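You operate a simulated robot arm through the tools that you are given. There is no shell and no other tool.

Carry out the task below with a simulated robot arm. There is one attempt and no reset: what you move stays moved.

## Task
Move the short orange pipe from the rack's blue drawer to the green trolley.
Fine: turn the yellow knob to free the drawer; stand the pipe up; then slide the drawer in and turn the knob back. Set down upright: what you pick out. Where these are worked on the way, their far stop is far enough and under half their travel is too little: blue drawer in the rack, yellow knob.

Only the result counts: the job must be done as asked and must still hold three seconds after the hand-in. Knocking over, shifting, dropping, spilling or breaking anything else fails it.

## Robot
A 7-joint arm with a two-finger parallel gripper, fixed in place. Base frame: the origin is on the floor under the middle of its stand, x ahead of it, y to its left, z up. Readings come in m, rad, newtons and seconds.
It reaches about 1.524 m from its shoulder. Its first joint turns from -2.601 to 2.601 rad. Payload 3.5 kg.
The tool frame sits at the grasp point between the pads (the TCP): z along the fingers, y along the line on which they close. The tips reach 0.023 m beyond it. Largest opening 0.094 m; finger width 0.038, thickness 0.01; the body of the gripper, 0.054 by 0.096 m, starts 0.039 m behind the TCP.
Orientation is that of the tool frame in the base frame, as [roll, pitch, yaw] about the fixed x, y, z axes, in that order (R = Rz(yaw) Ry(pitch) Rx(roll)). With the fingers straight down and closing along the base's y, the tool's x points along the base's -x, its y along +y and its z along -z.

## Interface
- The arm moves only by the tool apply_moves. Its argument "increments" is a list that holds one entry, the list of rows, each a list of 7 numbers: the shift along the tool's x, y, z in units of 500 mm (1.0 is 500 mm), then the turn, a rotation vector about the tool's x, y, z in units of 45 degrees (1.0 is 45 degrees), then the opening in per cent of the stroke, from 0 (shut) to 100 (fully open). In form: [[[x, y, z, ax, ay, az, grip], ...]]. A call has 1 to 20 rows; each row is the pose to reach, as a shift and turn from the pose commanded when the call began, along the tool's axes at that moment. A call with a number of a shift or a turn outside -1 to 1 is refused whole. Rows are played at 5 a second. More than 0.05 m and 0.15 rad between two rows, or a gripper value outside its range, and nothing of the call is played. A pose out of reach is approached as far as the arm can. The call stops where the force on the tool passes 60 N (or 10 N more than at its start, if that is more) or the arm is blocked; 0.2 s more then pass. Each finger travels about 0.153 m/s and halts on what it meets, pressing with about 32 N; the grip force reading is that of the motor and also rises with nothing between the fingers. The clock runs only during rows and for 0.2 s after the last one: add rows that repeat a pose to give the fingers time. The reply holds the time, the measured pose of the TCP, the force on the tool along the base axes, the opening and the grip force, in the units named above and with some noise, with the torque about the TCP (base axes, N m) and any sound that the robot's microphone picked up, and new pictures: "show" is both (left out), scene, wrist or none.
- Cameras (640 x 400 px; columns grow to the right, rows downward): "scene" is fixed at [0.0506, 0.6502, 1.0906]; the picture's right is [0.79, -0.61, 0.00], its down [-0.47, -0.61, -0.65] and it looks along [0.39, 0.51, -0.76] (base axes); focal length 214 px, centre (320, 200). "wrist" rides on the gripper at [0.086, 0.016, -0.075] in the tool frame; the picture's right is [-0.18, 0.98, 0.00], its down [-0.58, -0.11, -0.81] and it looks along [-0.79, -0.15, 0.59] (tool axes); focal length 243 px, centre (320, 200). There is no depth. A picture from a camera that has moved, and an enlarged one, comes with that camera's place and axes in the base frame and with its lens.
- inspect(camera, box): a new picture of the part [left, top, right, bottom] of that camera's present view, enlarged. The clock stands still meanwhile.
- hand_in(): hands the job in; it is judged then, once.

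Nothing tells you positions but the pictures and the camera data. Unless the task says otherwise, let go and move clear before handing in.

The tools are called as name(argument=value, ...) on one line, values as JSON. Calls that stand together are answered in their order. apply_moves: Moves the arm, as the interface text tells. Its arguments: {"type":"object","properties":{"increments":{"type":"array"},"show":{"type":"string","enum":["both","scene","wrist","none"]}},"required":["increments"]} The other tools are called the same way: inspect (camera, box) takes an enlarged picture of a part of a camera's view; hand_in () hands the job in.

At the start:

```text
time: 0.0
tcp_pos: [0.5369, 0.6701, 1.1195]
ee_rot: [3.141, 0.002, -3.14]
wrist_force: [0.5, 0.7, -1.0]
moment: [0.01, 0.01, 0.0]
grip_width: 0.094
grip_force: 0.0
```

scene: 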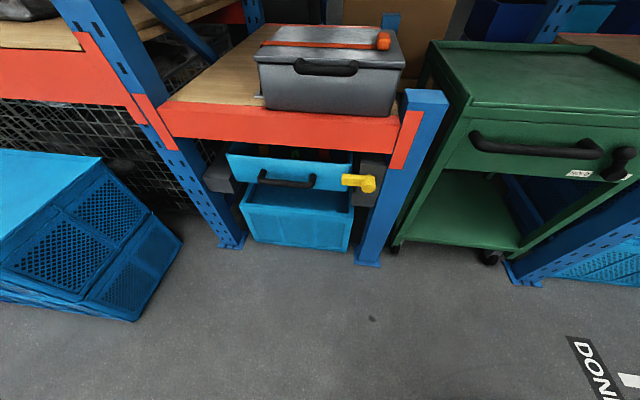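
wrist: 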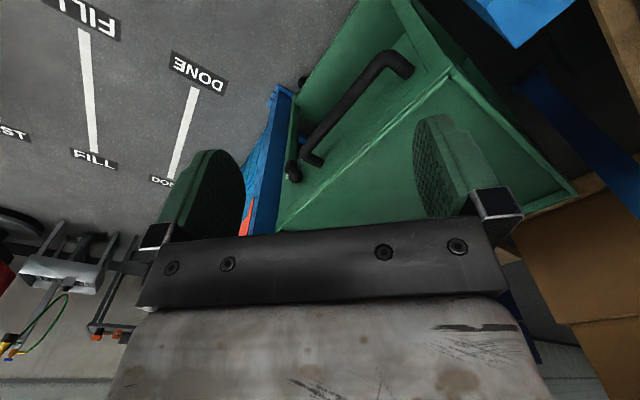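

I see a rack with a blue drawer under an orange beam, a yellow knob on its right, and a green trolley to the right. I will take enlarged views first to locate the drawer, knob and trolley.

inspect(camera="scene", box=[200, 120, 420, 260])

inspect(camera="scene", box=[380, 20, 640, 280])

inspect(camera="wrist", box=[200, 0, 640, 280])

```text
2.86 times, centred on (310, 190) of scene
camera zoom: at [0.0506, 0.6502, 1.0906], right [0.79, -0.61, 0.0], down [-0.47, -0.61, -0.65], along [0.39, 0.51, -0.76], focal length 613 px, centre (349, 229)
```

zoom: 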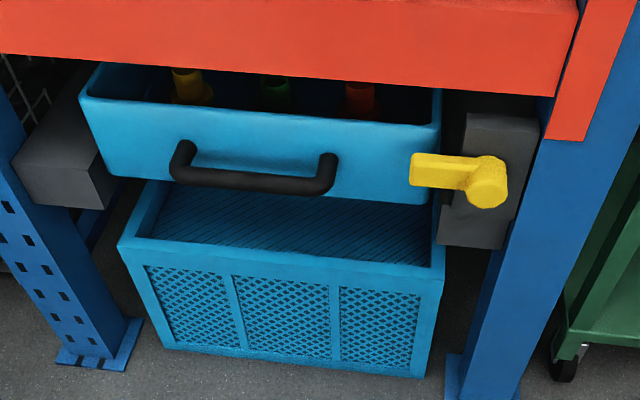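

```text
1.54 times, centred on (510, 150) of scene
camera zoom: at [0.0506, 0.6502, 1.0906], right [0.79, -0.61, 0.0], down [-0.47, -0.61, -0.65], along [0.39, 0.51, -0.76], focal length 330 px, centre (28, 277)
```

zoom: 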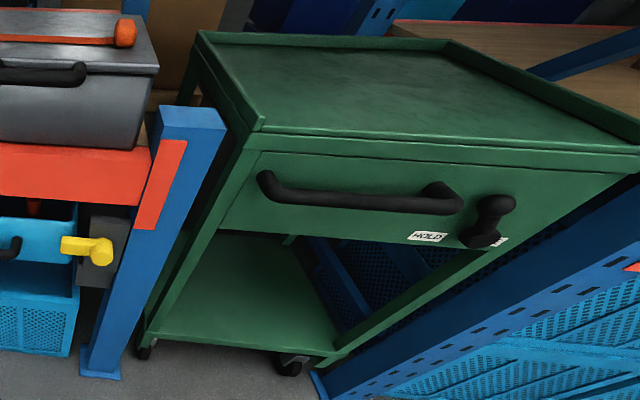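

```text
1.43 times, centred on (420, 140) of wrist
camera zoom: at [0.4513, 0.6876, 1.1955], right [0.18, 0.98, 0.0], down [0.58, -0.11, 0.81], along [0.79, -0.15, -0.59], focal length 347 px, centre (177, 286)
```

zoom: 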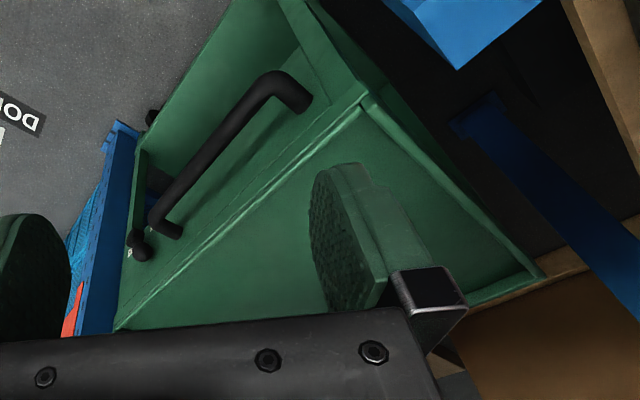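

I see the rack's front running roughly from (0.0, 1.4) to (0.55, 0.88) on the floor, with the drawer's upper edge near z = 0.66 and the trolley top near z = 0.85. Next I turn the gripper to face the rack and move in front of the drawer, so the wrist camera gives me a second view of it.

apply_moves(increments=[[[0.0634, 0.026, 0.034, 0, 0, -0.0973, 100], [0.1268, 0.052, 0.068, 0, 0, -0.1946, 100], [0.1902, 0.078, 0.102, 0, 0, -0.2919, 100], [0.2536, 0.104, 0.136, 0, 0, -0.3892, 100], [0.317, 0.13, 0.17, 0, 0, -0.4865, 100], [0.3804, 0.156, 0.204, 0, 0, -0.5838, 100], [0.4438, 0.182, 0.238, 0, 0, -0.6811, 100], [0.5072, 0.208, 0.272, 0, 0, -0.7784, 100], [0.5706, 0.234, 0.306, 0, 0, -0.8757, 100], [0.634, 0.26, 0.34, 0, 0, -0.973, 100], [0.634, 0.26, 0.34, 0, 0, -0.973, 100]]], show="both")

```text
time: 2.4
tcp_pos: [0.2243, 0.7995, 0.9469]
ee_rot: [-3.14, 0.0, -2.375]
wrist_force: [0.0, 1.2, 0.2]
moment: [0.0, 0.01, 0.0]
grip_width: 0.094
grip_force: 0.1
camera wrist: at [0.1501, 0.753, 1.0222], right [-0.55, 0.84, 0.0], down [0.49, 0.32, 0.81], along [0.67, 0.44, -0.59], focal length 243 px, centre (320, 200)
```

scene: 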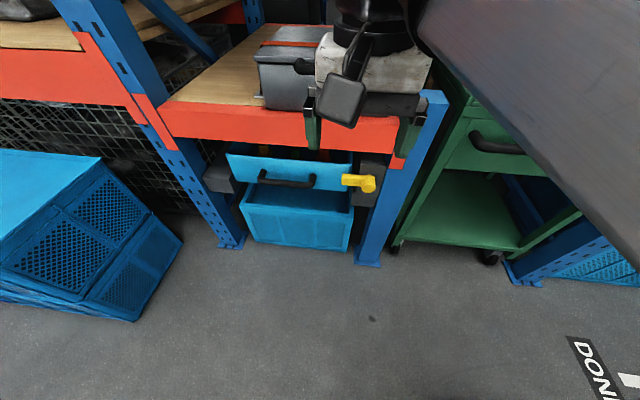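
wrist: 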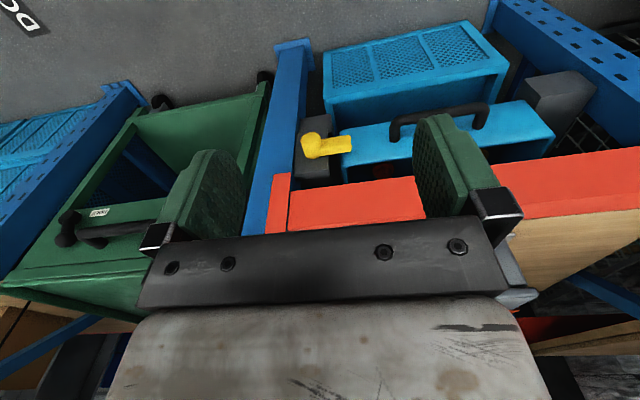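

The wrist camera now shows the drawer, handle and knob upside down. I enlarge that view to triangulate against the scene camera.

inspect(camera="wrist", box=[260, 10, 580, 210])

inspect(camera="scene", box=[220, 135, 400, 215])

```text
2.00 times, centred on (420, 110) of wrist
camera zoom: at [0.1501, 0.753, 1.0222], right [-0.55, 0.84, 0.0], down [0.49, 0.32, 0.81], along [0.67, 0.44, -0.59], focal length 485 px, centre (120, 380)
```

zoom: 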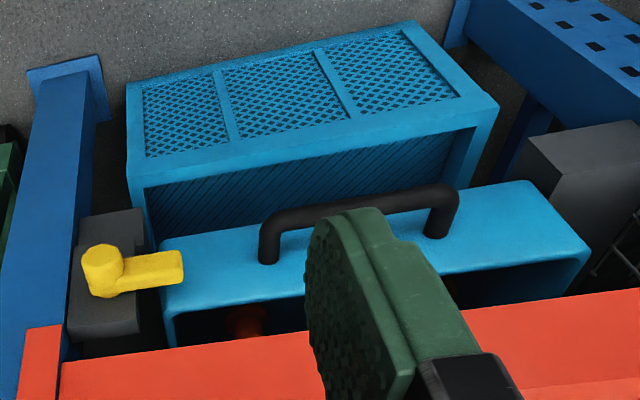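

```text
3.56 times, centred on (310, 175) of scene
camera zoom: at [0.0506, 0.6502, 1.0906], right [0.79, -0.61, 0.0], down [-0.47, -0.61, -0.65], along [0.39, 0.51, -0.76], focal length 763 px, centre (356, 289)
```

zoom: 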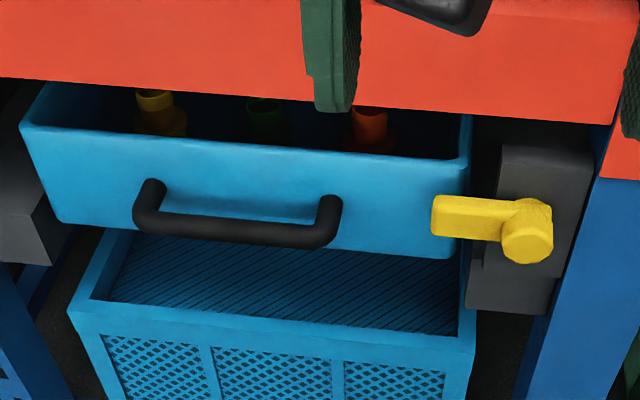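

I triangulate the drawer front at about 1.03 m from the base along the rack's inward normal (heading 45.6°), with the handle bar near z = 0.585 and the knob pivot near (0.47, 0.94, 0.57). I'll lower the wrist camera in front of the drawer for a closer look at the knob and the contents.

apply_moves(increments=[[[-0.0166, 0.0475, 0.0618, 0, 0, -0.005, 100], [-0.0332, 0.095, 0.1235, 0, 0, -0.01, 100], [-0.0498, 0.1426, 0.1853, 0, 0, -0.015, 100], [-0.0664, 0.1901, 0.247, 0, 0, -0.02, 100], [-0.083, 0.2376, 0.3088, 0, 0, -0.025, 100], [-0.0996, 0.2852, 0.3705, 0, 0, -0.03, 100], [-0.1162, 0.3327, 0.4323, 0, 0, -0.034, 100], [-0.1328, 0.3802, 0.494, 0, 0, -0.038, 100], [-0.1328, 0.3802, 0.494, 0, 0, -0.038, 100]]], show="both")

```text
time: 4.4
tcp_pos: [0.1398, 0.9821, 0.7019]
ee_rot: [3.141, 0.001, -2.349]
wrist_force: [-1.3, 0.2, 0.8]
moment: [0.0, 0.01, -0.02]
grip_width: 0.094
grip_force: 0.1
camera wrist: at [0.0675, 0.9332, 0.7775], right [-0.57, 0.82, 0.0], down [0.48, 0.34, 0.81], along [0.66, 0.46, -0.59], focal length 243 px, centre (320, 200)
```

scene: 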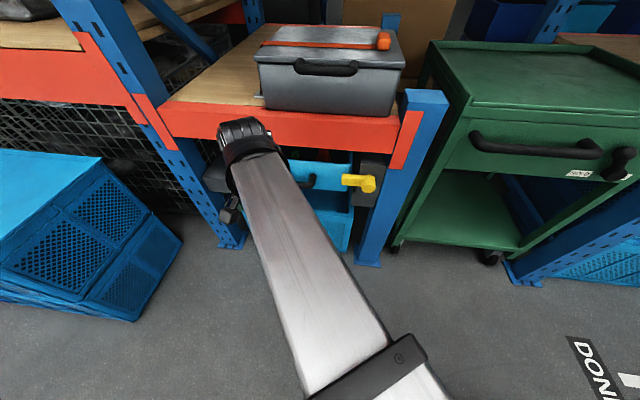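
wrist: 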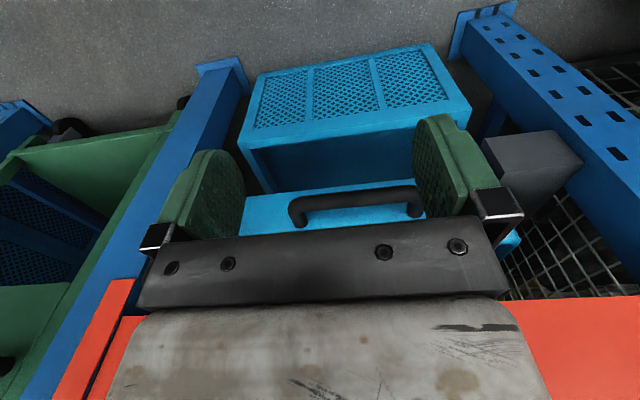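

The gripper hides the drawer interior, but the handle is clear from here. I enlarge it to refine the handle's position and protrusion.

inspect(camera="wrist", box=[230, 130, 430, 250])

```text
3.20 times, centred on (330, 190) of wrist
camera zoom: at [0.0675, 0.9332, 0.7775], right [-0.57, 0.82, 0.0], down [0.48, 0.34, 0.81], along [0.66, 0.46, -0.59], focal length 776 px, centre (288, 232)
```

zoom: 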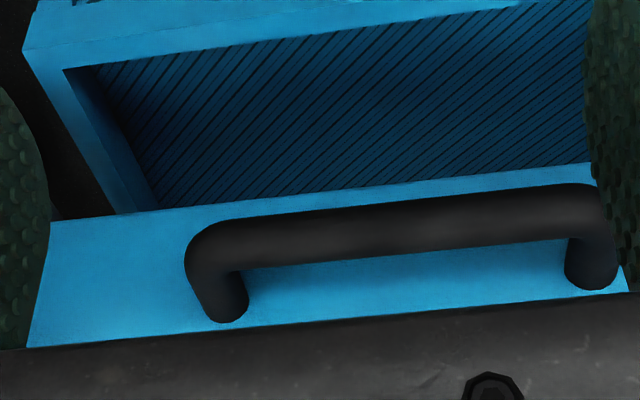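

The handle bar works out near b ≈ 1.0 m inward from the base and z ≈ 0.57. I'll now turn the gripper toward horizontal, pointing into the rack with the fingers closing vertically, in two 60° stages clear of everything.

apply_moves(increments=[[[0.01, 0, 0, -0.09625, -0.09625, 0.09625, 100], [0.02, 0, 0, -0.1925, -0.1925, 0.1925, 100], [0.03, 0, 0, -0.28875, -0.28875, 0.28875, 100], [0.04, 0, 0, -0.385, -0.385, 0.385, 100], [0.05, 0, 0, -0.48125, -0.48125, 0.48125, 100], [0.06, 0, 0, -0.5775, -0.5775, 0.5775, 100], [0.07, 0, 0, -0.67375, -0.67375, 0.67375, 100], [0.08, 0, 0, -0.77, -0.77, 0.77, 100], [0.08, 0, 0, -0.77, -0.77, 0.77, 100]]], show="both")

```text
time: 6.4
tcp_pos: [0.1099, 0.9539, 0.7031]
ee_rot: [2.355, 0.341, -3.135]
wrist_force: [-0.6, -0.6, 0.1]
moment: [-0.03, -0.03, 0.03]
grip_width: 0.094
grip_force: 0.0
camera wrist: at [0.0067, 0.9135, 0.7365], right [-0.06, 0.69, 0.72], down [0.39, -0.65, 0.66], along [0.92, 0.32, -0.23], focal length 243 px, centre (320, 200)
```

scene: 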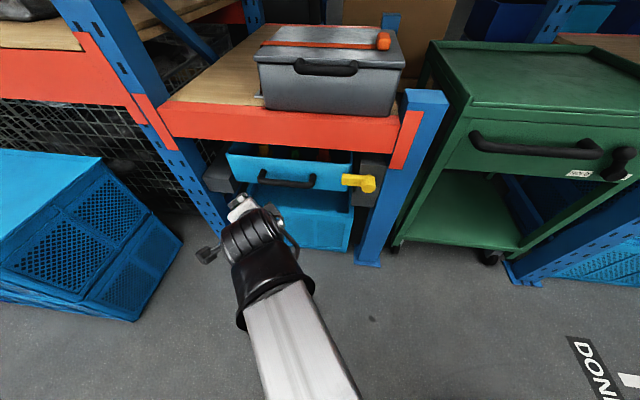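
wrist: 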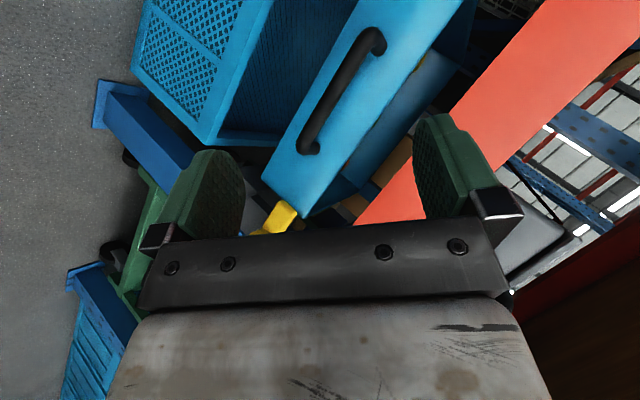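

The rotation is going well and the gripper is clear of the rack. I complete the second 60° stage.

apply_moves(increments=[[[0, 0, 0, -0.09625, -0.09625, 0.09625, 100], [0, 0, 0, -0.1925, -0.1925, 0.1925, 100], [0, 0, 0, -0.28875, -0.28875, 0.28875, 100], [0, 0, 0, -0.385, -0.385, 0.385, 100], [0, 0, 0, -0.48125, -0.48125, 0.48125, 100], [0, 0, 0, -0.5775, -0.5775, 0.5775, 100], [0, 0, 0, -0.67375, -0.67375, 0.67375, 100], [0, 0, 0, -0.77, -0.77, 0.77, 100], [0, 0, 0, -0.77, -0.77, 0.77, 100]]], show="both")

```text
time: 8.4
tcp_pos: [0.1087, 0.9549, 0.7095]
ee_rot: [1.787, 0.175, 2.574]
wrist_force: [-0.1, 0.0, 1.0]
moment: [0.0, -0.02, 0.0]
grip_width: 0.0938
grip_force: 0.0
out of reach, approached as far as the arm can: row 6, 7, 8, 9
camera wrist: at [-0.004, 0.9472, 0.7264], right [0.13, 0.17, 0.98], down [0.04, -0.99, 0.17], along [0.99, 0.02, -0.13], focal length 243 px, centre (320, 200)
```

scene: 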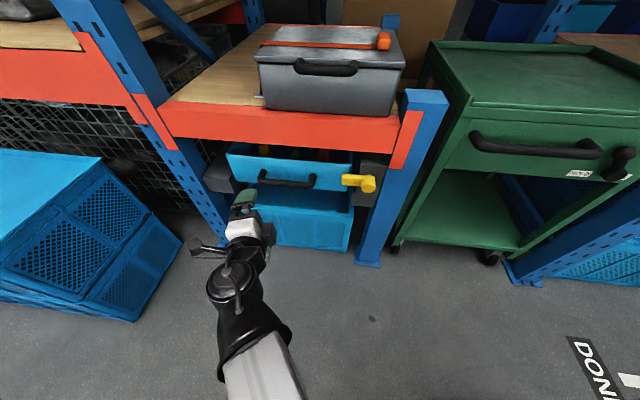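
wrist: 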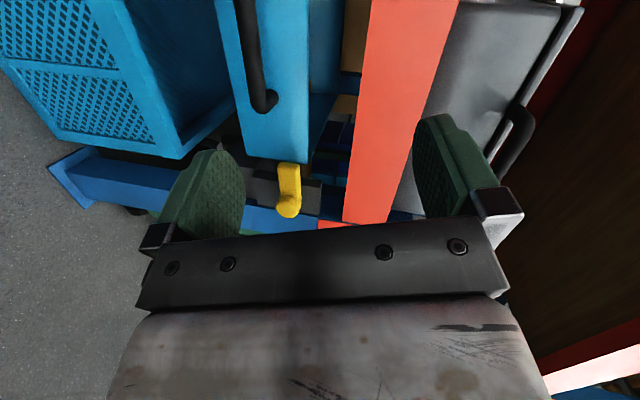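

The arm reached its limit about 17° short of fully horizontal at this spot. I'll lower and extend toward the handle's height in free space to see whether the orientation becomes reachable there.

apply_moves(increments=[[[0, -0.05, 0.0, 0, 0, 0, 100], [0, -0.1, 0.0, 0, 0, 0, 100], [0, -0.15, 0.0, 0, 0, 0, 100], [0, -0.2, 0.0, 0, 0, 0, 100], [0, -0.25, 0.0, 0, 0, 0, 100], [0, -0.25, 0.0, 0, 0, 0, 100]]], show="both")

```text
time: 9.8
tcp_pos: [0.1174, 0.9419, 0.6274]
ee_rot: [1.867, 0.202, 2.592]
wrist_force: [-0.4, -0.4, -0.5]
moment: [-0.01, 0.0, -0.04]
grip_width: 0.0939
grip_force: 0.0
out of reach, approached as far as the arm can: row 1, 2, 3, 4, 5, 6
camera wrist: at [0.0043, 0.9339, 0.6476], right [0.14, 0.25, 0.96], down [0.04, -0.97, 0.24], along [0.99, 0.01, -0.15], focal length 243 px, centre (320, 200)
```

scene: 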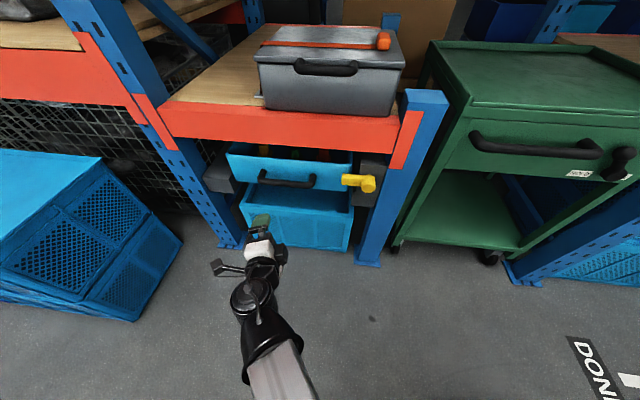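
wrist: 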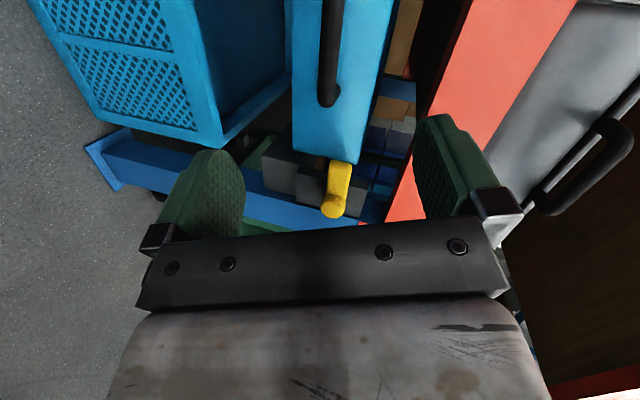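

The orientation remains limited here, so it's a joint limit rather than reach. I'll test rolling the gripper about its own axis (camera swinging below) to find a roll where a horizontal pointing direction is attainable.

apply_moves(increments=[[[0, 0, 0, 0, 0, -0.167, 100], [0, 0, 0, 0, 0, -0.333, 100], [0, 0, 0, 0, 0, -0.5, 100], [0, 0, 0, 0, 0, -0.667, 100], [0, 0, 0, 0, 0, -0.833, 100], [0, 0, 0, 0, 0, -1, 100], [0, 0, 0, 0, 0, -1, 100]]], show="both")

```text
time: 11.4
tcp_pos: [0.1196, 0.9362, 0.6272]
ee_rot: [2.073, 0.939, 2.948]
wrist_force: [0.1, 0.2, -0.5]
moment: [0.0, 0.02, 0.0]
grip_width: 0.0942
grip_force: 0.0
camera wrist: at [0.0177, 0.8987, 0.5885], right [-0.48, 0.58, 0.66], down [-0.04, -0.77, 0.64], along [0.87, 0.28, 0.39], focal length 243 px, centre (320, 200)
```

scene: 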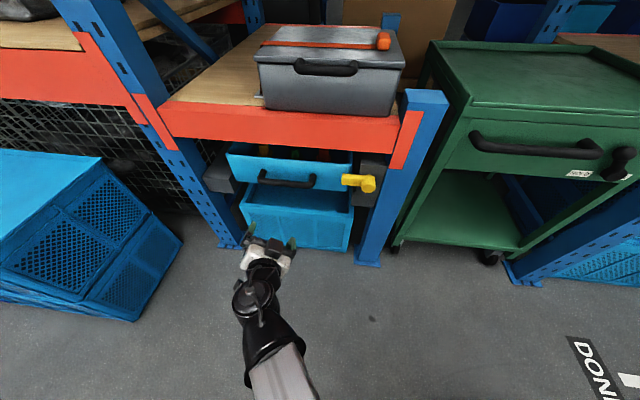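
wrist: 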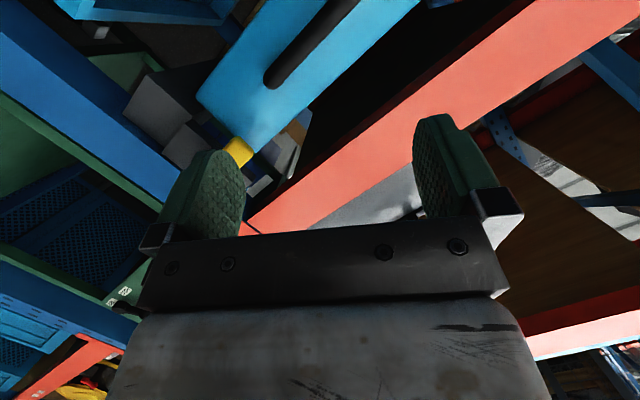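

Now no limit was reported with this roll. I'll continue rolling toward the opposite roll (camera to the right side) while bringing the pointing direction onto the rack's normal.

apply_moves(increments=[[[0, 0, 0, 0.0289, -0.0179, -0.1778, 100], [0, 0, 0, 0.0579, -0.0358, -0.3556, 100], [0, 0, 0, 0.0868, -0.0538, -0.5334, 100], [0, 0, 0, 0.1158, -0.0717, -0.7112, 100], [0, 0, 0, 0.1447, -0.0896, -0.889, 100], [0, 0, 0, 0.1447, -0.0896, -0.889, 100]]], show="none")

apply_moves(increments=[[[0, 0, 0, 0.0289, -0.0179, -0.1778, 100], [0, 0, 0, 0.0579, -0.0358, -0.3556, 100], [0, 0, 0, 0.0868, -0.0538, -0.5334, 100], [0, 0, 0, 0.1158, -0.0717, -0.7112, 100], [0, 0, 0, 0.1447, -0.0896, -0.889, 100], [0, 0, 0, 0.1447, -0.0896, -0.889, 100]]], show="both")

```text
time: 12.8
tcp_pos: [0.1192, 0.9369, 0.6279]
ee_rot: [-2.569, 1.279, -1.716]
wrist_force: [-0.4, 0.8, 0.3]
moment: [-0.01, -0.01, -0.03]
grip_width: 0.0937
grip_force: 0.1
```

```text
time: 14.2
tcp_pos: [0.1177, 0.9347, 0.6265]
ee_rot: [-1.738, 0.691, -0.909]
wrist_force: [-0.2, 0.2, 0.2]
moment: [0.0, -0.01, 0.04]
grip_width: 0.0939
grip_force: 0.1
camera wrist: at [0.0981, 0.8398, 0.5707], right [-0.6, 0.5, -0.63], down [-0.79, -0.25, 0.56], along [0.12, 0.83, 0.54], focal length 243 px, centre (320, 200)
```

scene: 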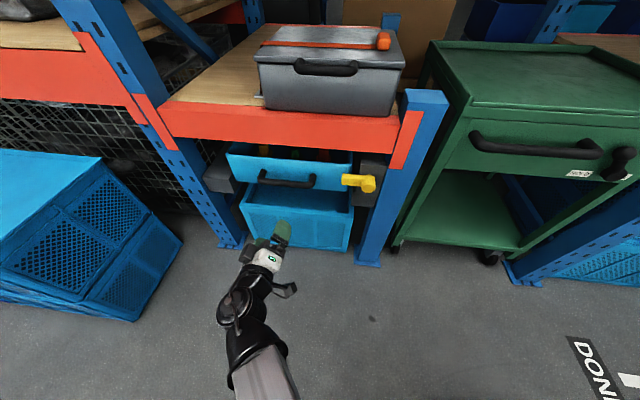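
wrist: 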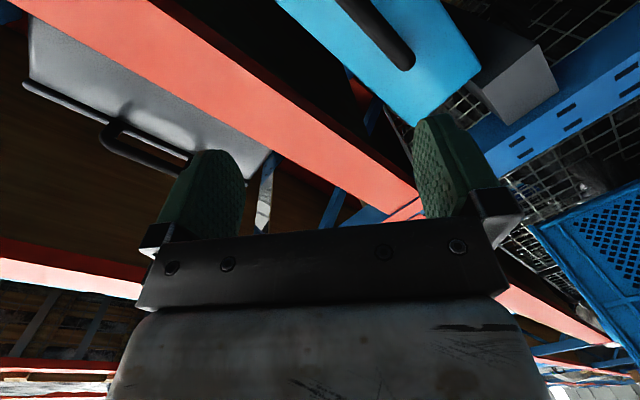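

No limits so far with this roll; the gripper nearly points along the rack's normal. I do the final third of the turn.

apply_moves(increments=[[[0, 0, 0, 0.0289, -0.0179, -0.1778, 100], [0, 0, 0, 0.0579, -0.0358, -0.3556, 100], [0, 0, 0, 0.0868, -0.0538, -0.5334, 100], [0, 0, 0, 0.1158, -0.0717, -0.7112, 100], [0, 0, 0, 0.1447, -0.0896, -0.889, 100], [0, 0, 0, 0.1447, -0.0896, -0.889, 100]]], show="both")

```text
time: 15.6
tcp_pos: [0.1176, 0.9349, 0.6289]
ee_rot: [-1.571, 0.001, -0.775]
wrist_force: [-0.3, -0.6, -0.5]
moment: [0.0, -0.01, -0.01]
grip_width: 0.094
grip_force: 0.1
camera wrist: at [0.1283, 0.8239, 0.6131], right [-0.13, 0.13, -0.98], down [-0.98, -0.17, 0.11], along [-0.15, 0.98, 0.15], focal length 243 px, centre (320, 200)
```

scene: 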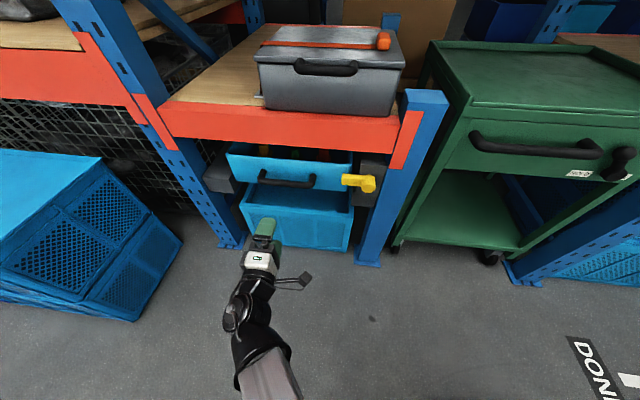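
wrist: 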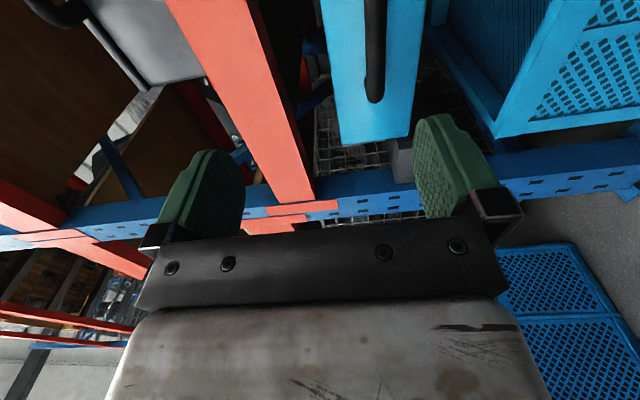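

The gripper is now exactly aligned: pointing along the rack normal, closing vertically, with the camera on its right. I enlarge this side view to measure the drawer front, handle protrusion and height.

inspect(camera="wrist", box=[250, 0, 490, 150])

inspect(camera="scene", box=[220, 130, 400, 250])

```text
2.67 times, centred on (370, 75) of wrist
camera zoom: at [0.1283, 0.8239, 0.6131], right [-0.13, 0.13, -0.98], down [-0.98, -0.17, 0.11], along [-0.15, 0.98, 0.15], focal length 647 px, centre (187, 533)
```

zoom: 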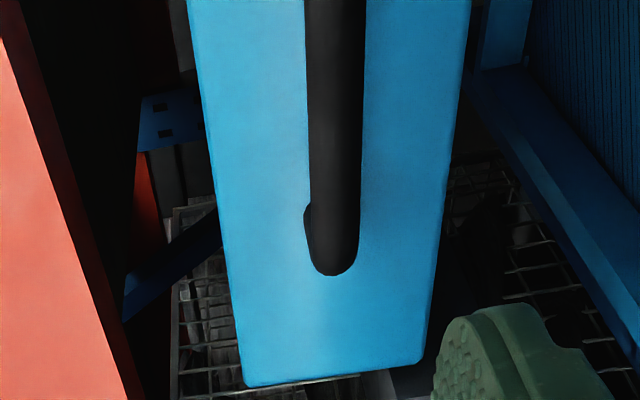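

```text
3.33 times, centred on (310, 190) of scene
camera zoom: at [0.0506, 0.6502, 1.0906], right [0.79, -0.61, 0.0], down [-0.47, -0.61, -0.65], along [0.39, 0.51, -0.76], focal length 715 px, centre (353, 233)
```

zoom: 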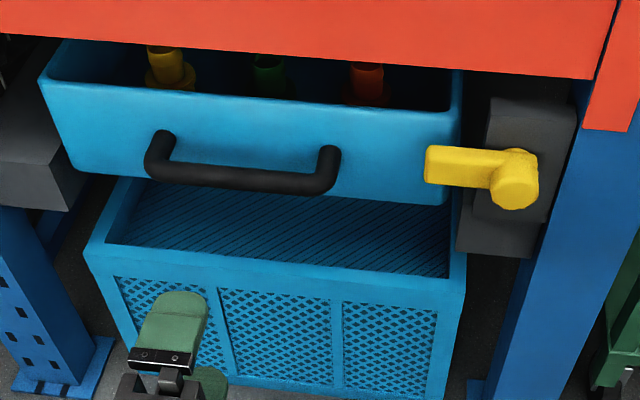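

From this side view the drawer front spans z ≈ 0.51–0.63 at b ≈ 1.025, and the handle bar lies at z ≈ 0.572, b ≈ 0.99. Next I move across in front of the knob, staying 15 cm clear, to measure the lever.

apply_moves(increments=[[[0.0667, 0.0163, 0.0333, 0, 0, 0, 100], [0.1333, 0.0327, 0.0667, 0, 0, 0, 100], [0.2, 0.049, 0.1, 0, 0, 0, 100], [0.2667, 0.0653, 0.1333, 0, 0, 0, 100], [0.3333, 0.0817, 0.1667, 0, 0, 0, 100], [0.4, 0.098, 0.2, 0, 0, 0, 100], [0.4, 0.098, 0.2, 0, 0, 0, 100]]], show="both")

inspect(camera="wrist", box=[220, 0, 460, 150])

inspect(camera="scene", box=[310, 140, 420, 210])

```text
time: 17.2
tcp_pos: [0.3321, 0.8704, 0.5779]
ee_rot: [-1.572, 0.003, -0.774]
wrist_force: [0.2, 0.2, 0.4]
moment: [0.02, 0.0, 0.01]
grip_width: 0.0938
grip_force: 0.1
camera wrist: at [0.3412, 0.7576, 0.5633], right [-0.13, 0.13, -0.98], down [-0.98, -0.17, 0.11], along [-0.15, 0.98, 0.15], focal length 243 px, centre (320, 200)
```

scene: 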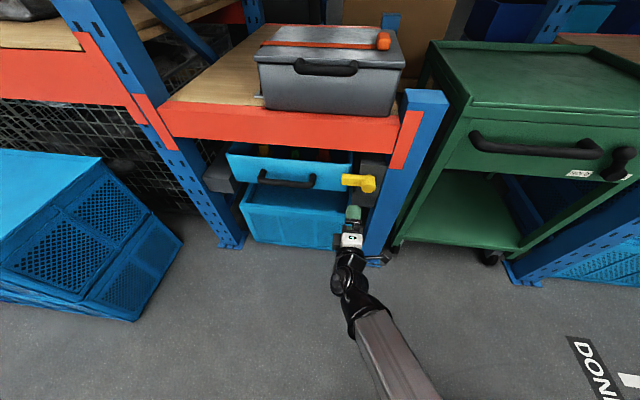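
wrist: 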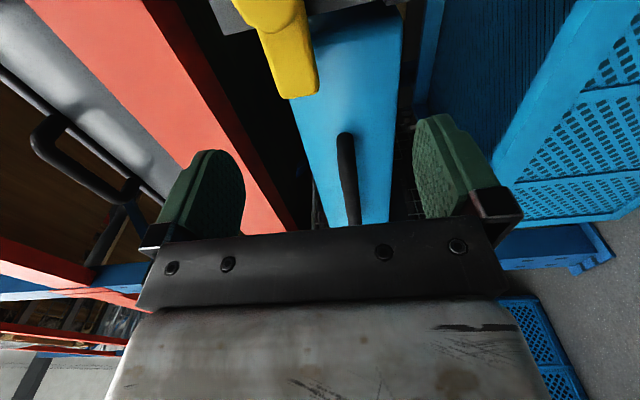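

```text
2.67 times, centred on (340, 75) of wrist
camera zoom: at [0.3412, 0.7576, 0.5633], right [-0.13, 0.13, -0.98], down [-0.98, -0.17, 0.11], along [-0.15, 0.98, 0.15], focal length 647 px, centre (267, 533)
```

zoom: 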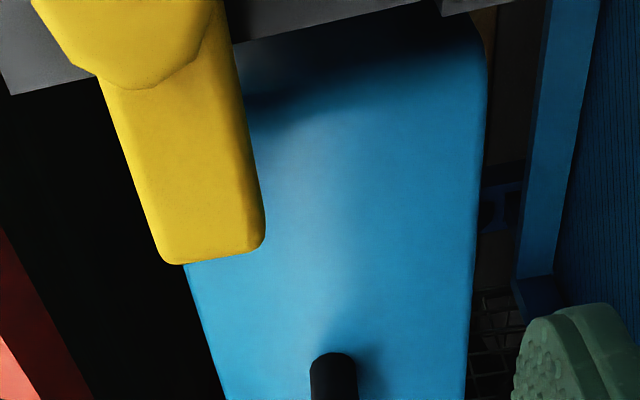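

```text
5.71 times, centred on (365, 175) of scene
camera zoom: at [0.0506, 0.6502, 1.0906], right [0.79, -0.61, 0.0], down [-0.47, -0.61, -0.65], along [0.39, 0.51, -0.76], focal length 1226 px, centre (63, 343)
```

zoom: 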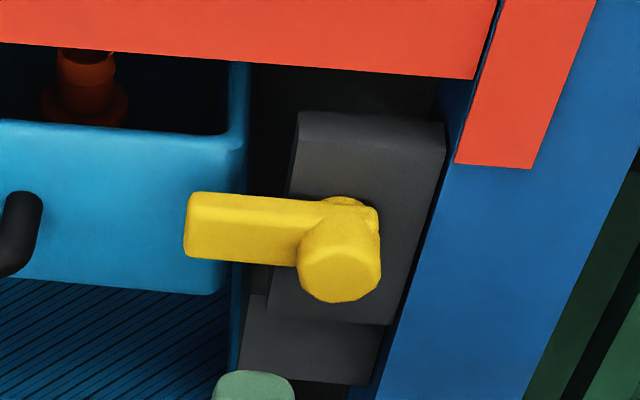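

The lever's outer end triangulates well at about a = -0.408, z = 0.605, with its pivot near a = -0.324. The handle's right end doesn't yet agree between the cameras, so I take a closer look at it.

inspect(camera="wrist", box=[290, 60, 450, 240])

inspect(camera="wrist", box=[200, 0, 360, 100])

inspect(camera="scene", box=[230, 140, 330, 200])

```text
2.22 times, centred on (370, 150) of wrist
camera zoom: at [0.3412, 0.7576, 0.5633], right [-0.13, 0.13, -0.98], down [-0.98, -0.17, 0.11], along [-0.15, 0.98, 0.15], focal length 539 px, centre (209, 311)
```

zoom: 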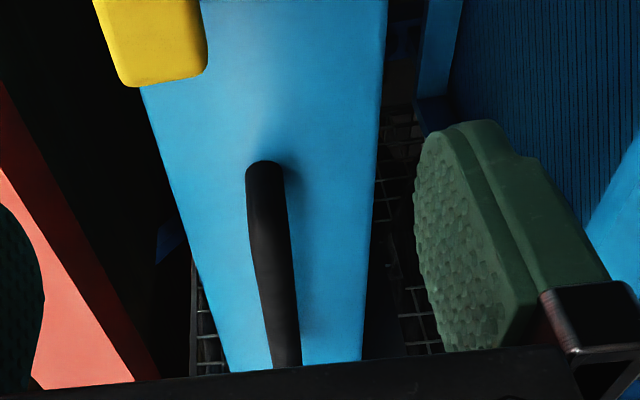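

```text
4.00 times, centred on (280, 50) of wrist
camera zoom: at [0.3412, 0.7576, 0.5633], right [-0.13, 0.13, -0.98], down [-0.98, -0.17, 0.11], along [-0.15, 0.98, 0.15], focal length 970 px, centre (480, 800)
```

zoom: 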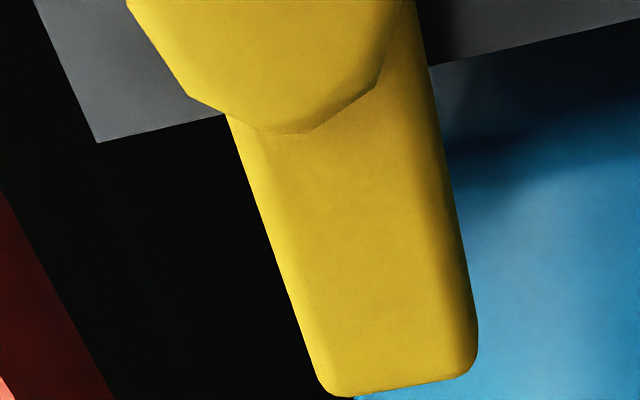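

```text
6.40 times, centred on (280, 170) of scene
camera zoom: at [0.0506, 0.6502, 1.0906], right [0.79, -0.61, 0.0], down [-0.47, -0.61, -0.65], along [0.39, 0.51, -0.76], focal length 1373 px, centre (576, 392)
```

zoom: 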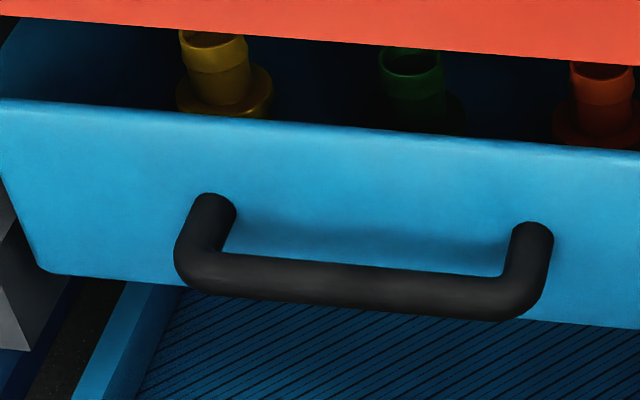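

Now everything agrees: drawer front at b = 1.043, handle bar at z = 0.570, b = 0.996, lever 36 mm tall centred at z ≈ 0.605 with its pivot at a ≈ -0.324. I'll slide the open fingers over the lever, one above and one below, without closing yet.

apply_moves(increments=[[[-0.0206, -0.054, 0.05, 0, 0, 0, 100], [-0.0206, -0.054, 0.14, 0, 0, 0, 100], [-0.0206, -0.054, 0.22, 0, 0, 0, 100], [-0.0206, -0.054, 0.2874, 0, 0, 0, 100], [-0.0206, -0.054, 0.2874, 0, 0, 0, 100]]], show="both")

inspect(camera="scene", box=[310, 140, 420, 210])

inspect(camera="wrist", box=[160, 60, 480, 260])

```text
time: 18.4
tcp_pos: [0.4269, 0.9777, 0.6079]
ee_rot: [-1.573, 0.004, -0.775]
wrist_force: [0.4, -0.2, -0.3]
moment: [-0.01, 0.02, -0.02]
grip_width: 0.0941
grip_force: 0.1
camera wrist: at [0.4365, 0.8653, 0.5916], right [-0.13, 0.13, -0.98], down [-0.98, -0.17, 0.11], along [-0.15, 0.98, 0.15], focal length 243 px, centre (320, 200)
```

scene: 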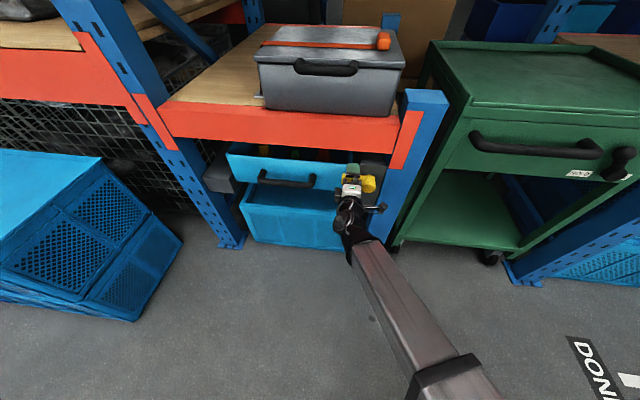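
wrist: 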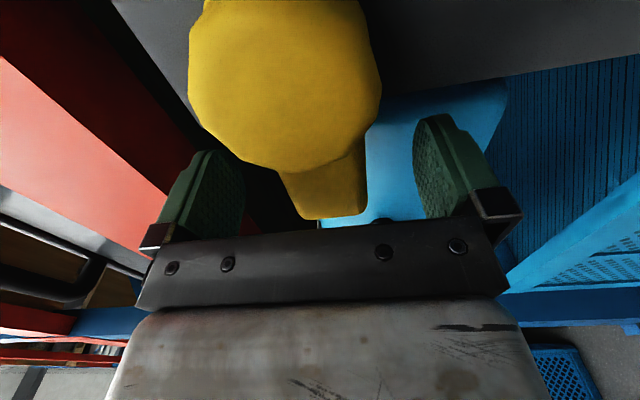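

```text
5.71 times, centred on (365, 175) of scene
camera zoom: at [0.0506, 0.6502, 1.0906], right [0.79, -0.61, 0.0], down [-0.47, -0.61, -0.65], along [0.39, 0.51, -0.76], focal length 1226 px, centre (63, 343)
```

zoom: 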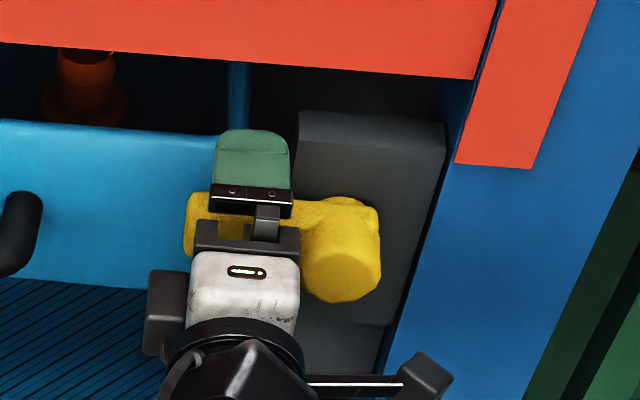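

```text
2.00 times, centred on (320, 160) of wrist
camera zoom: at [0.4365, 0.8653, 0.5916], right [-0.13, 0.13, -0.98], down [-0.98, -0.17, 0.11], along [-0.15, 0.98, 0.15], focal length 485 px, centre (320, 280)
```

zoom: 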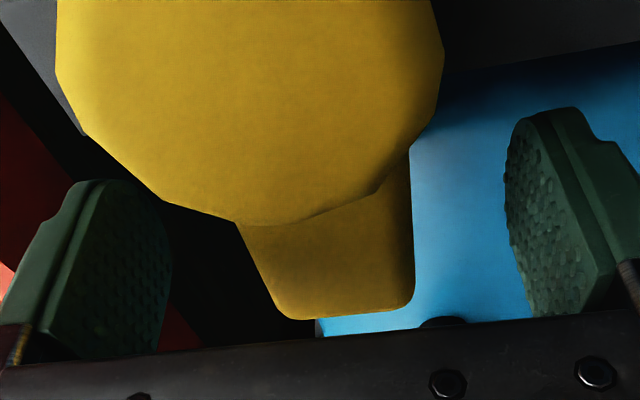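

The fingers straddle the lever with TCP at b = 0.997 and z = 0.608. I close the gripper on it.

apply_moves(increments=[[[0, 0, 0, 0, 0, 0, 50], [0, 0, 0, 0, 0, 0, 30], [0, 0, 0, 0, 0, 0, 20], [0, 0, 0, 0, 0, 0, 20]]], show="wrist")

```text
time: 19.4
tcp_pos: [0.426, 0.9779, 0.607]
ee_rot: [-1.573, 0.005, -0.774]
wrist_force: [-2.4, 0.2, -12.6]
moment: [0.54, 0.39, 0.13]
grip_width: 0.0399
grip_force: 44.7
camera wrist: at [0.4362, 0.8655, 0.5905], right [-0.14, 0.13, -0.98], down [-0.98, -0.17, 0.11], along [-0.15, 0.98, 0.15], focal length 243 px, centre (320, 200)
```

wrist: 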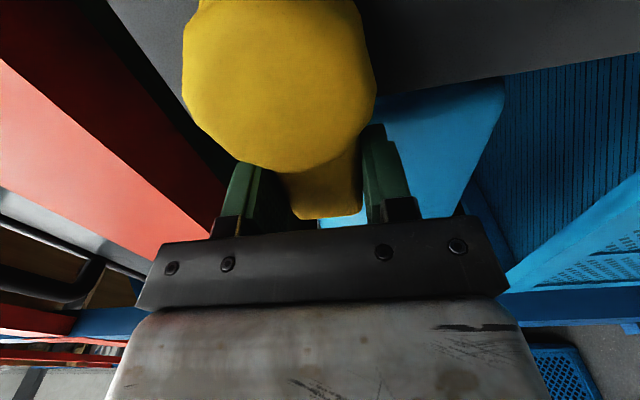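

The lever is held (40 mm between pads, slight downward reaction on the tool). I try a small clockwise turn (lever tip upward) about the pivot and watch the forces to see which direction is free.

apply_moves(increments=[[[0.0001, -0.00384, 0, 0, 0, 0.0444, 20], [0.00027, -0.00767, 0, 0, 0, 0.0889, 20], [0.0006, -0.0115, 0, 0, 0, 0.1333, 20], [0.0006, -0.0115, 0, 0, 0, 0.1333, 20]]], show="wrist")

```text
time: 20.4
tcp_pos: [0.4255, 0.9779, 0.6114]
ee_rot: [-1.573, 0.11, -0.778]
wrist_force: [16.1, 12.5, -9.4]
moment: [0.26, 0.38, -0.18]
grip_width: 0.04
grip_force: 45.6
camera wrist: at [0.4347, 0.8668, 0.5869], right [-0.21, 0.2, -0.96], down [-0.97, -0.18, 0.17], along [-0.14, 0.96, 0.23], focal length 243 px, centre (320, 200)
```

wrist: 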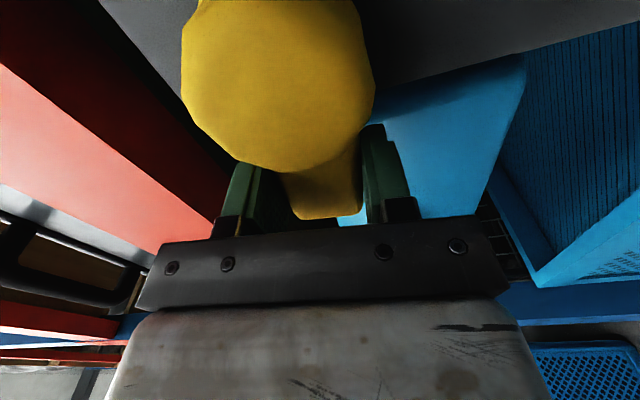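

The lever turned with the gripper (its image didn't shift relative to the fingers), so clockwise is free. I continue turning upward about the pivot.

apply_moves(increments=[[[0.0006, -0.0115, 0, 0, 0, 0.1333, 20], [0.0024, -0.0229, 0, 0, 0, 0.2667, 20], [0.0054, -0.034, 0, 0, 0, 0.4, 20], [0.0095, -0.0447, 0, 0, 0, 0.5333, 20], [0.0095, -0.0447, 0, 0, 0, 0.5333, 20]]], show="both")

```text
time: 21.2
tcp_pos: [0.423, 0.9775, 0.619]
ee_rot: [-1.585, 0.385, -0.768]
wrist_force: [-1.1, 9.1, -16.7]
moment: [0.22, -0.7, -1.21]
grip_width: 0.0456
grip_force: 44.9
stopped in row 4: the force on the tool passed its limit at 72 N (the readings are from after the stop); the commanded pose is now the measured one
camera wrist: at [0.4259, 0.8738, 0.5735], right [-0.4, 0.36, -0.84], down [-0.91, -0.24, 0.33], along [-0.08, 0.9, 0.43], focal length 243 px, centre (320, 200)
```

scene: 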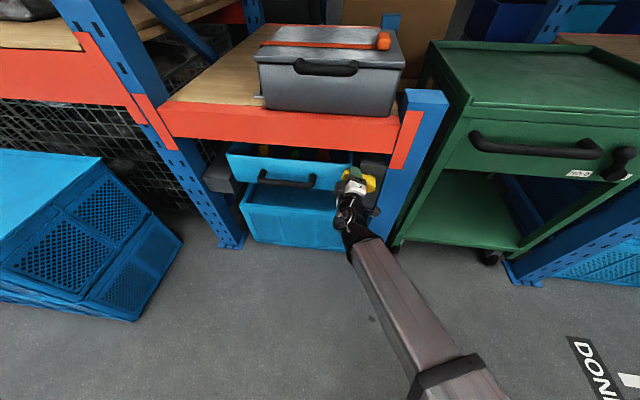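
wrist: 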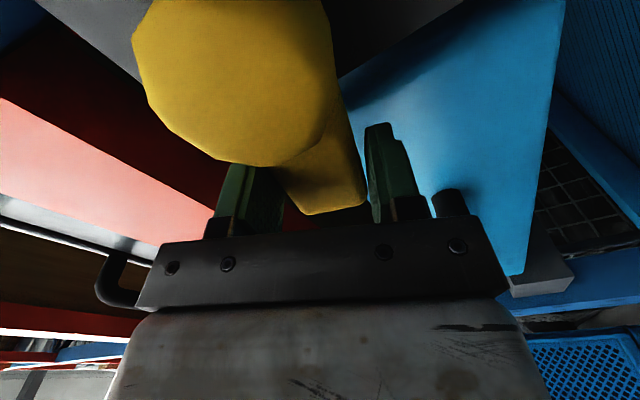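

The turn hit strong resistance near 72 N and the lever has stopped following the gripper. I look closely to see how far the lever actually turned.

inspect(camera="scene", box=[310, 140, 420, 210])

inspect(camera="wrist", box=[120, 0, 440, 250])

```text
5.71 times, centred on (365, 175) of scene
camera zoom: at [0.0506, 0.6502, 1.0906], right [0.79, -0.61, 0.0], down [-0.47, -0.61, -0.65], along [0.39, 0.51, -0.76], focal length 1226 px, centre (63, 343)
```

zoom: 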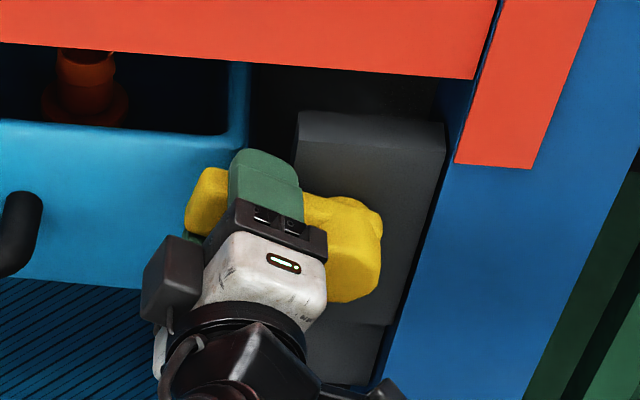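

```text
1.60 times, centred on (280, 125) of wrist
camera zoom: at [0.4259, 0.8738, 0.5735], right [-0.4, 0.36, -0.84], down [-0.91, -0.24, 0.33], along [-0.08, 0.9, 0.43], focal length 388 px, centre (384, 320)
```

zoom: 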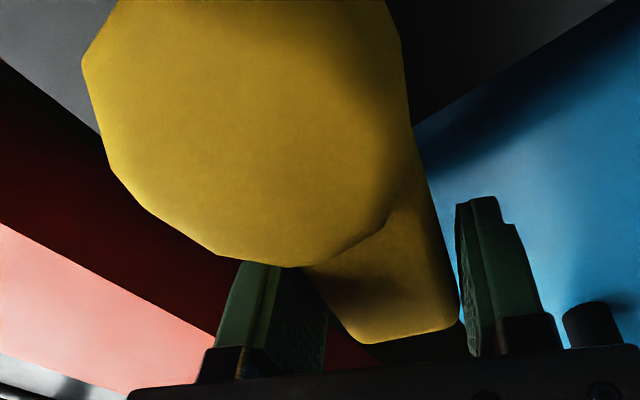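

The lever did rotate about 15° upward before the force limit tripped, so it may simply be stiff to fast motion. I hold still for a second to see whether the force relaxes.

apply_moves(increments=[[[0, 0, 0, 0, 0, 0, 20], [0, 0, 0, 0, 0, 0, 20], [0, 0, 0, 0, 0, 0, 20], [0, 0, 0, 0, 0, 0, 20], [0, 0, 0, 0, 0, 0, 20]]], show="both")

inspect(camera="scene", box=[310, 140, 420, 210])

```text
time: 22.4
tcp_pos: [0.4259, 0.9761, 0.6245]
ee_rot: [-1.574, 0.382, -0.771]
wrist_force: [21.0, 10.0, 41.2]
moment: [-1.35, -1.97, 0.66]
grip_width: 0.0411
grip_force: 44.5
camera wrist: at [0.4279, 0.8717, 0.5783], right [-0.39, 0.37, -0.84], down [-0.92, -0.23, 0.32], along [-0.08, 0.9, 0.43], focal length 243 px, centre (320, 200)
```

scene: 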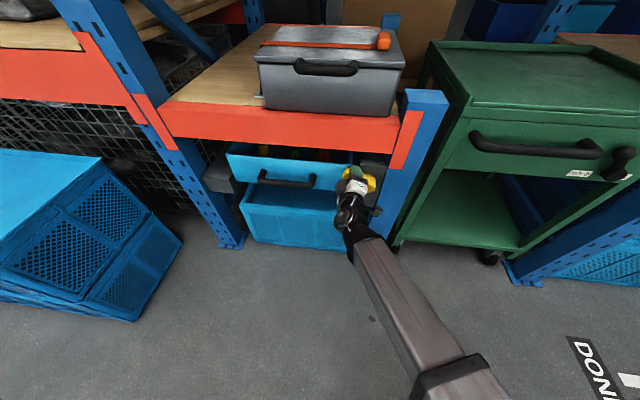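
wrist: 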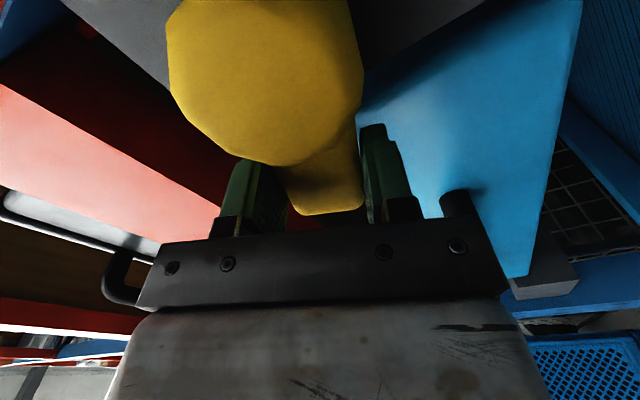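

```text
5.71 times, centred on (365, 175) of scene
camera zoom: at [0.0506, 0.6502, 1.0906], right [0.79, -0.61, 0.0], down [-0.47, -0.61, -0.65], along [0.39, 0.51, -0.76], focal length 1226 px, centre (63, 343)
```

zoom: 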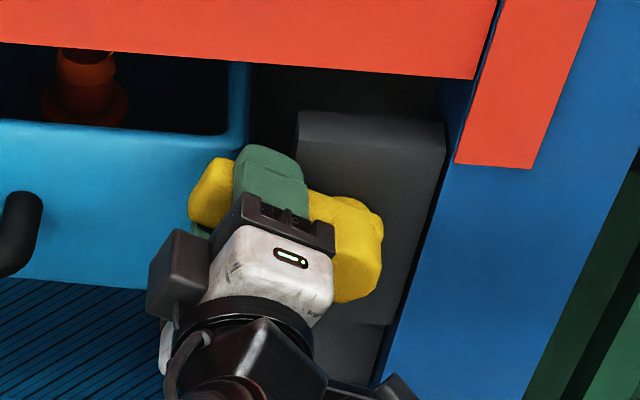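

The lever settled in line with the gripper at about 22°, so it is just slow to turn; the remaining force comes from my lagging commanded height. I correct the offset and carry on slowly at 10°/s.

apply_moves(increments=[[[0.0058, -0.0152, 0.003, 0, 0, 0, 20], [0.0059, -0.019, 0.003, 0, 0, 0.0444, 20], [0.0061, -0.0229, 0.003, 0, 0, 0.0889, 20], [0.0064, -0.0267, 0.003, 0, 0, 0.1333, 20], [0.0069, -0.0305, 0.003, 0, 0, 0.1778, 20], [0.0075, -0.0343, 0.003, 0, 0, 0.2222, 20], [0.0082, -0.0381, 0.003, 0, 0, 0.2667, 20], [0.0091, -0.0418, 0.003, 0, 0, 0.3111, 20], [0.0101, -0.0455, 0.003, 0, 0, 0.3556, 20], [0.0101, -0.0455, 0.003, 0, 0, 0.3556, 20], [0.0101, -0.0455, 0.003, 0, 0, 0.3556, 20]]], show="wrist")

inspect(camera="scene", box=[310, 140, 420, 210])

```text
time: 24.8
tcp_pos: [0.4328, 0.9687, 0.6405]
ee_rot: [-1.587, 0.666, -0.77]
wrist_force: [-55.1, -6.0, -8.1]
moment: [1.35, 0.85, -0.35]
grip_width: 0.0401
grip_force: 44.7
camera wrist: at [0.4234, 0.8752, 0.5755], right [-0.55, 0.51, -0.66], down [-0.83, -0.31, 0.46], along [0.03, 0.8, 0.6], focal length 243 px, centre (320, 200)
```

wrist: 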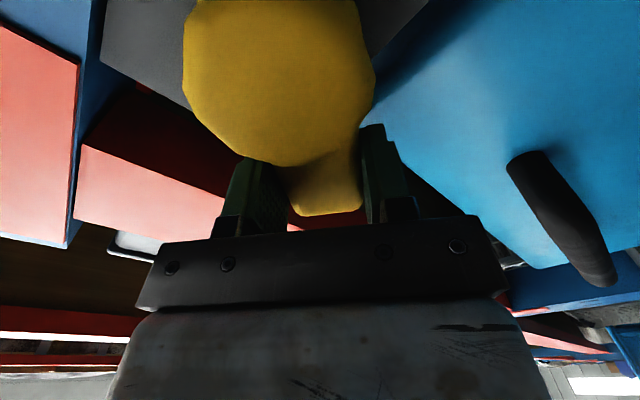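

```text
5.71 times, centred on (365, 175) of scene
camera zoom: at [0.0506, 0.6502, 1.0906], right [0.79, -0.61, 0.0], down [-0.47, -0.61, -0.65], along [0.39, 0.51, -0.76], focal length 1226 px, centre (63, 343)
```

zoom: 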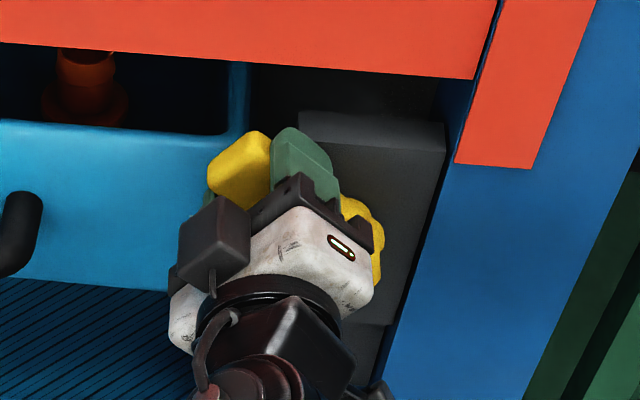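

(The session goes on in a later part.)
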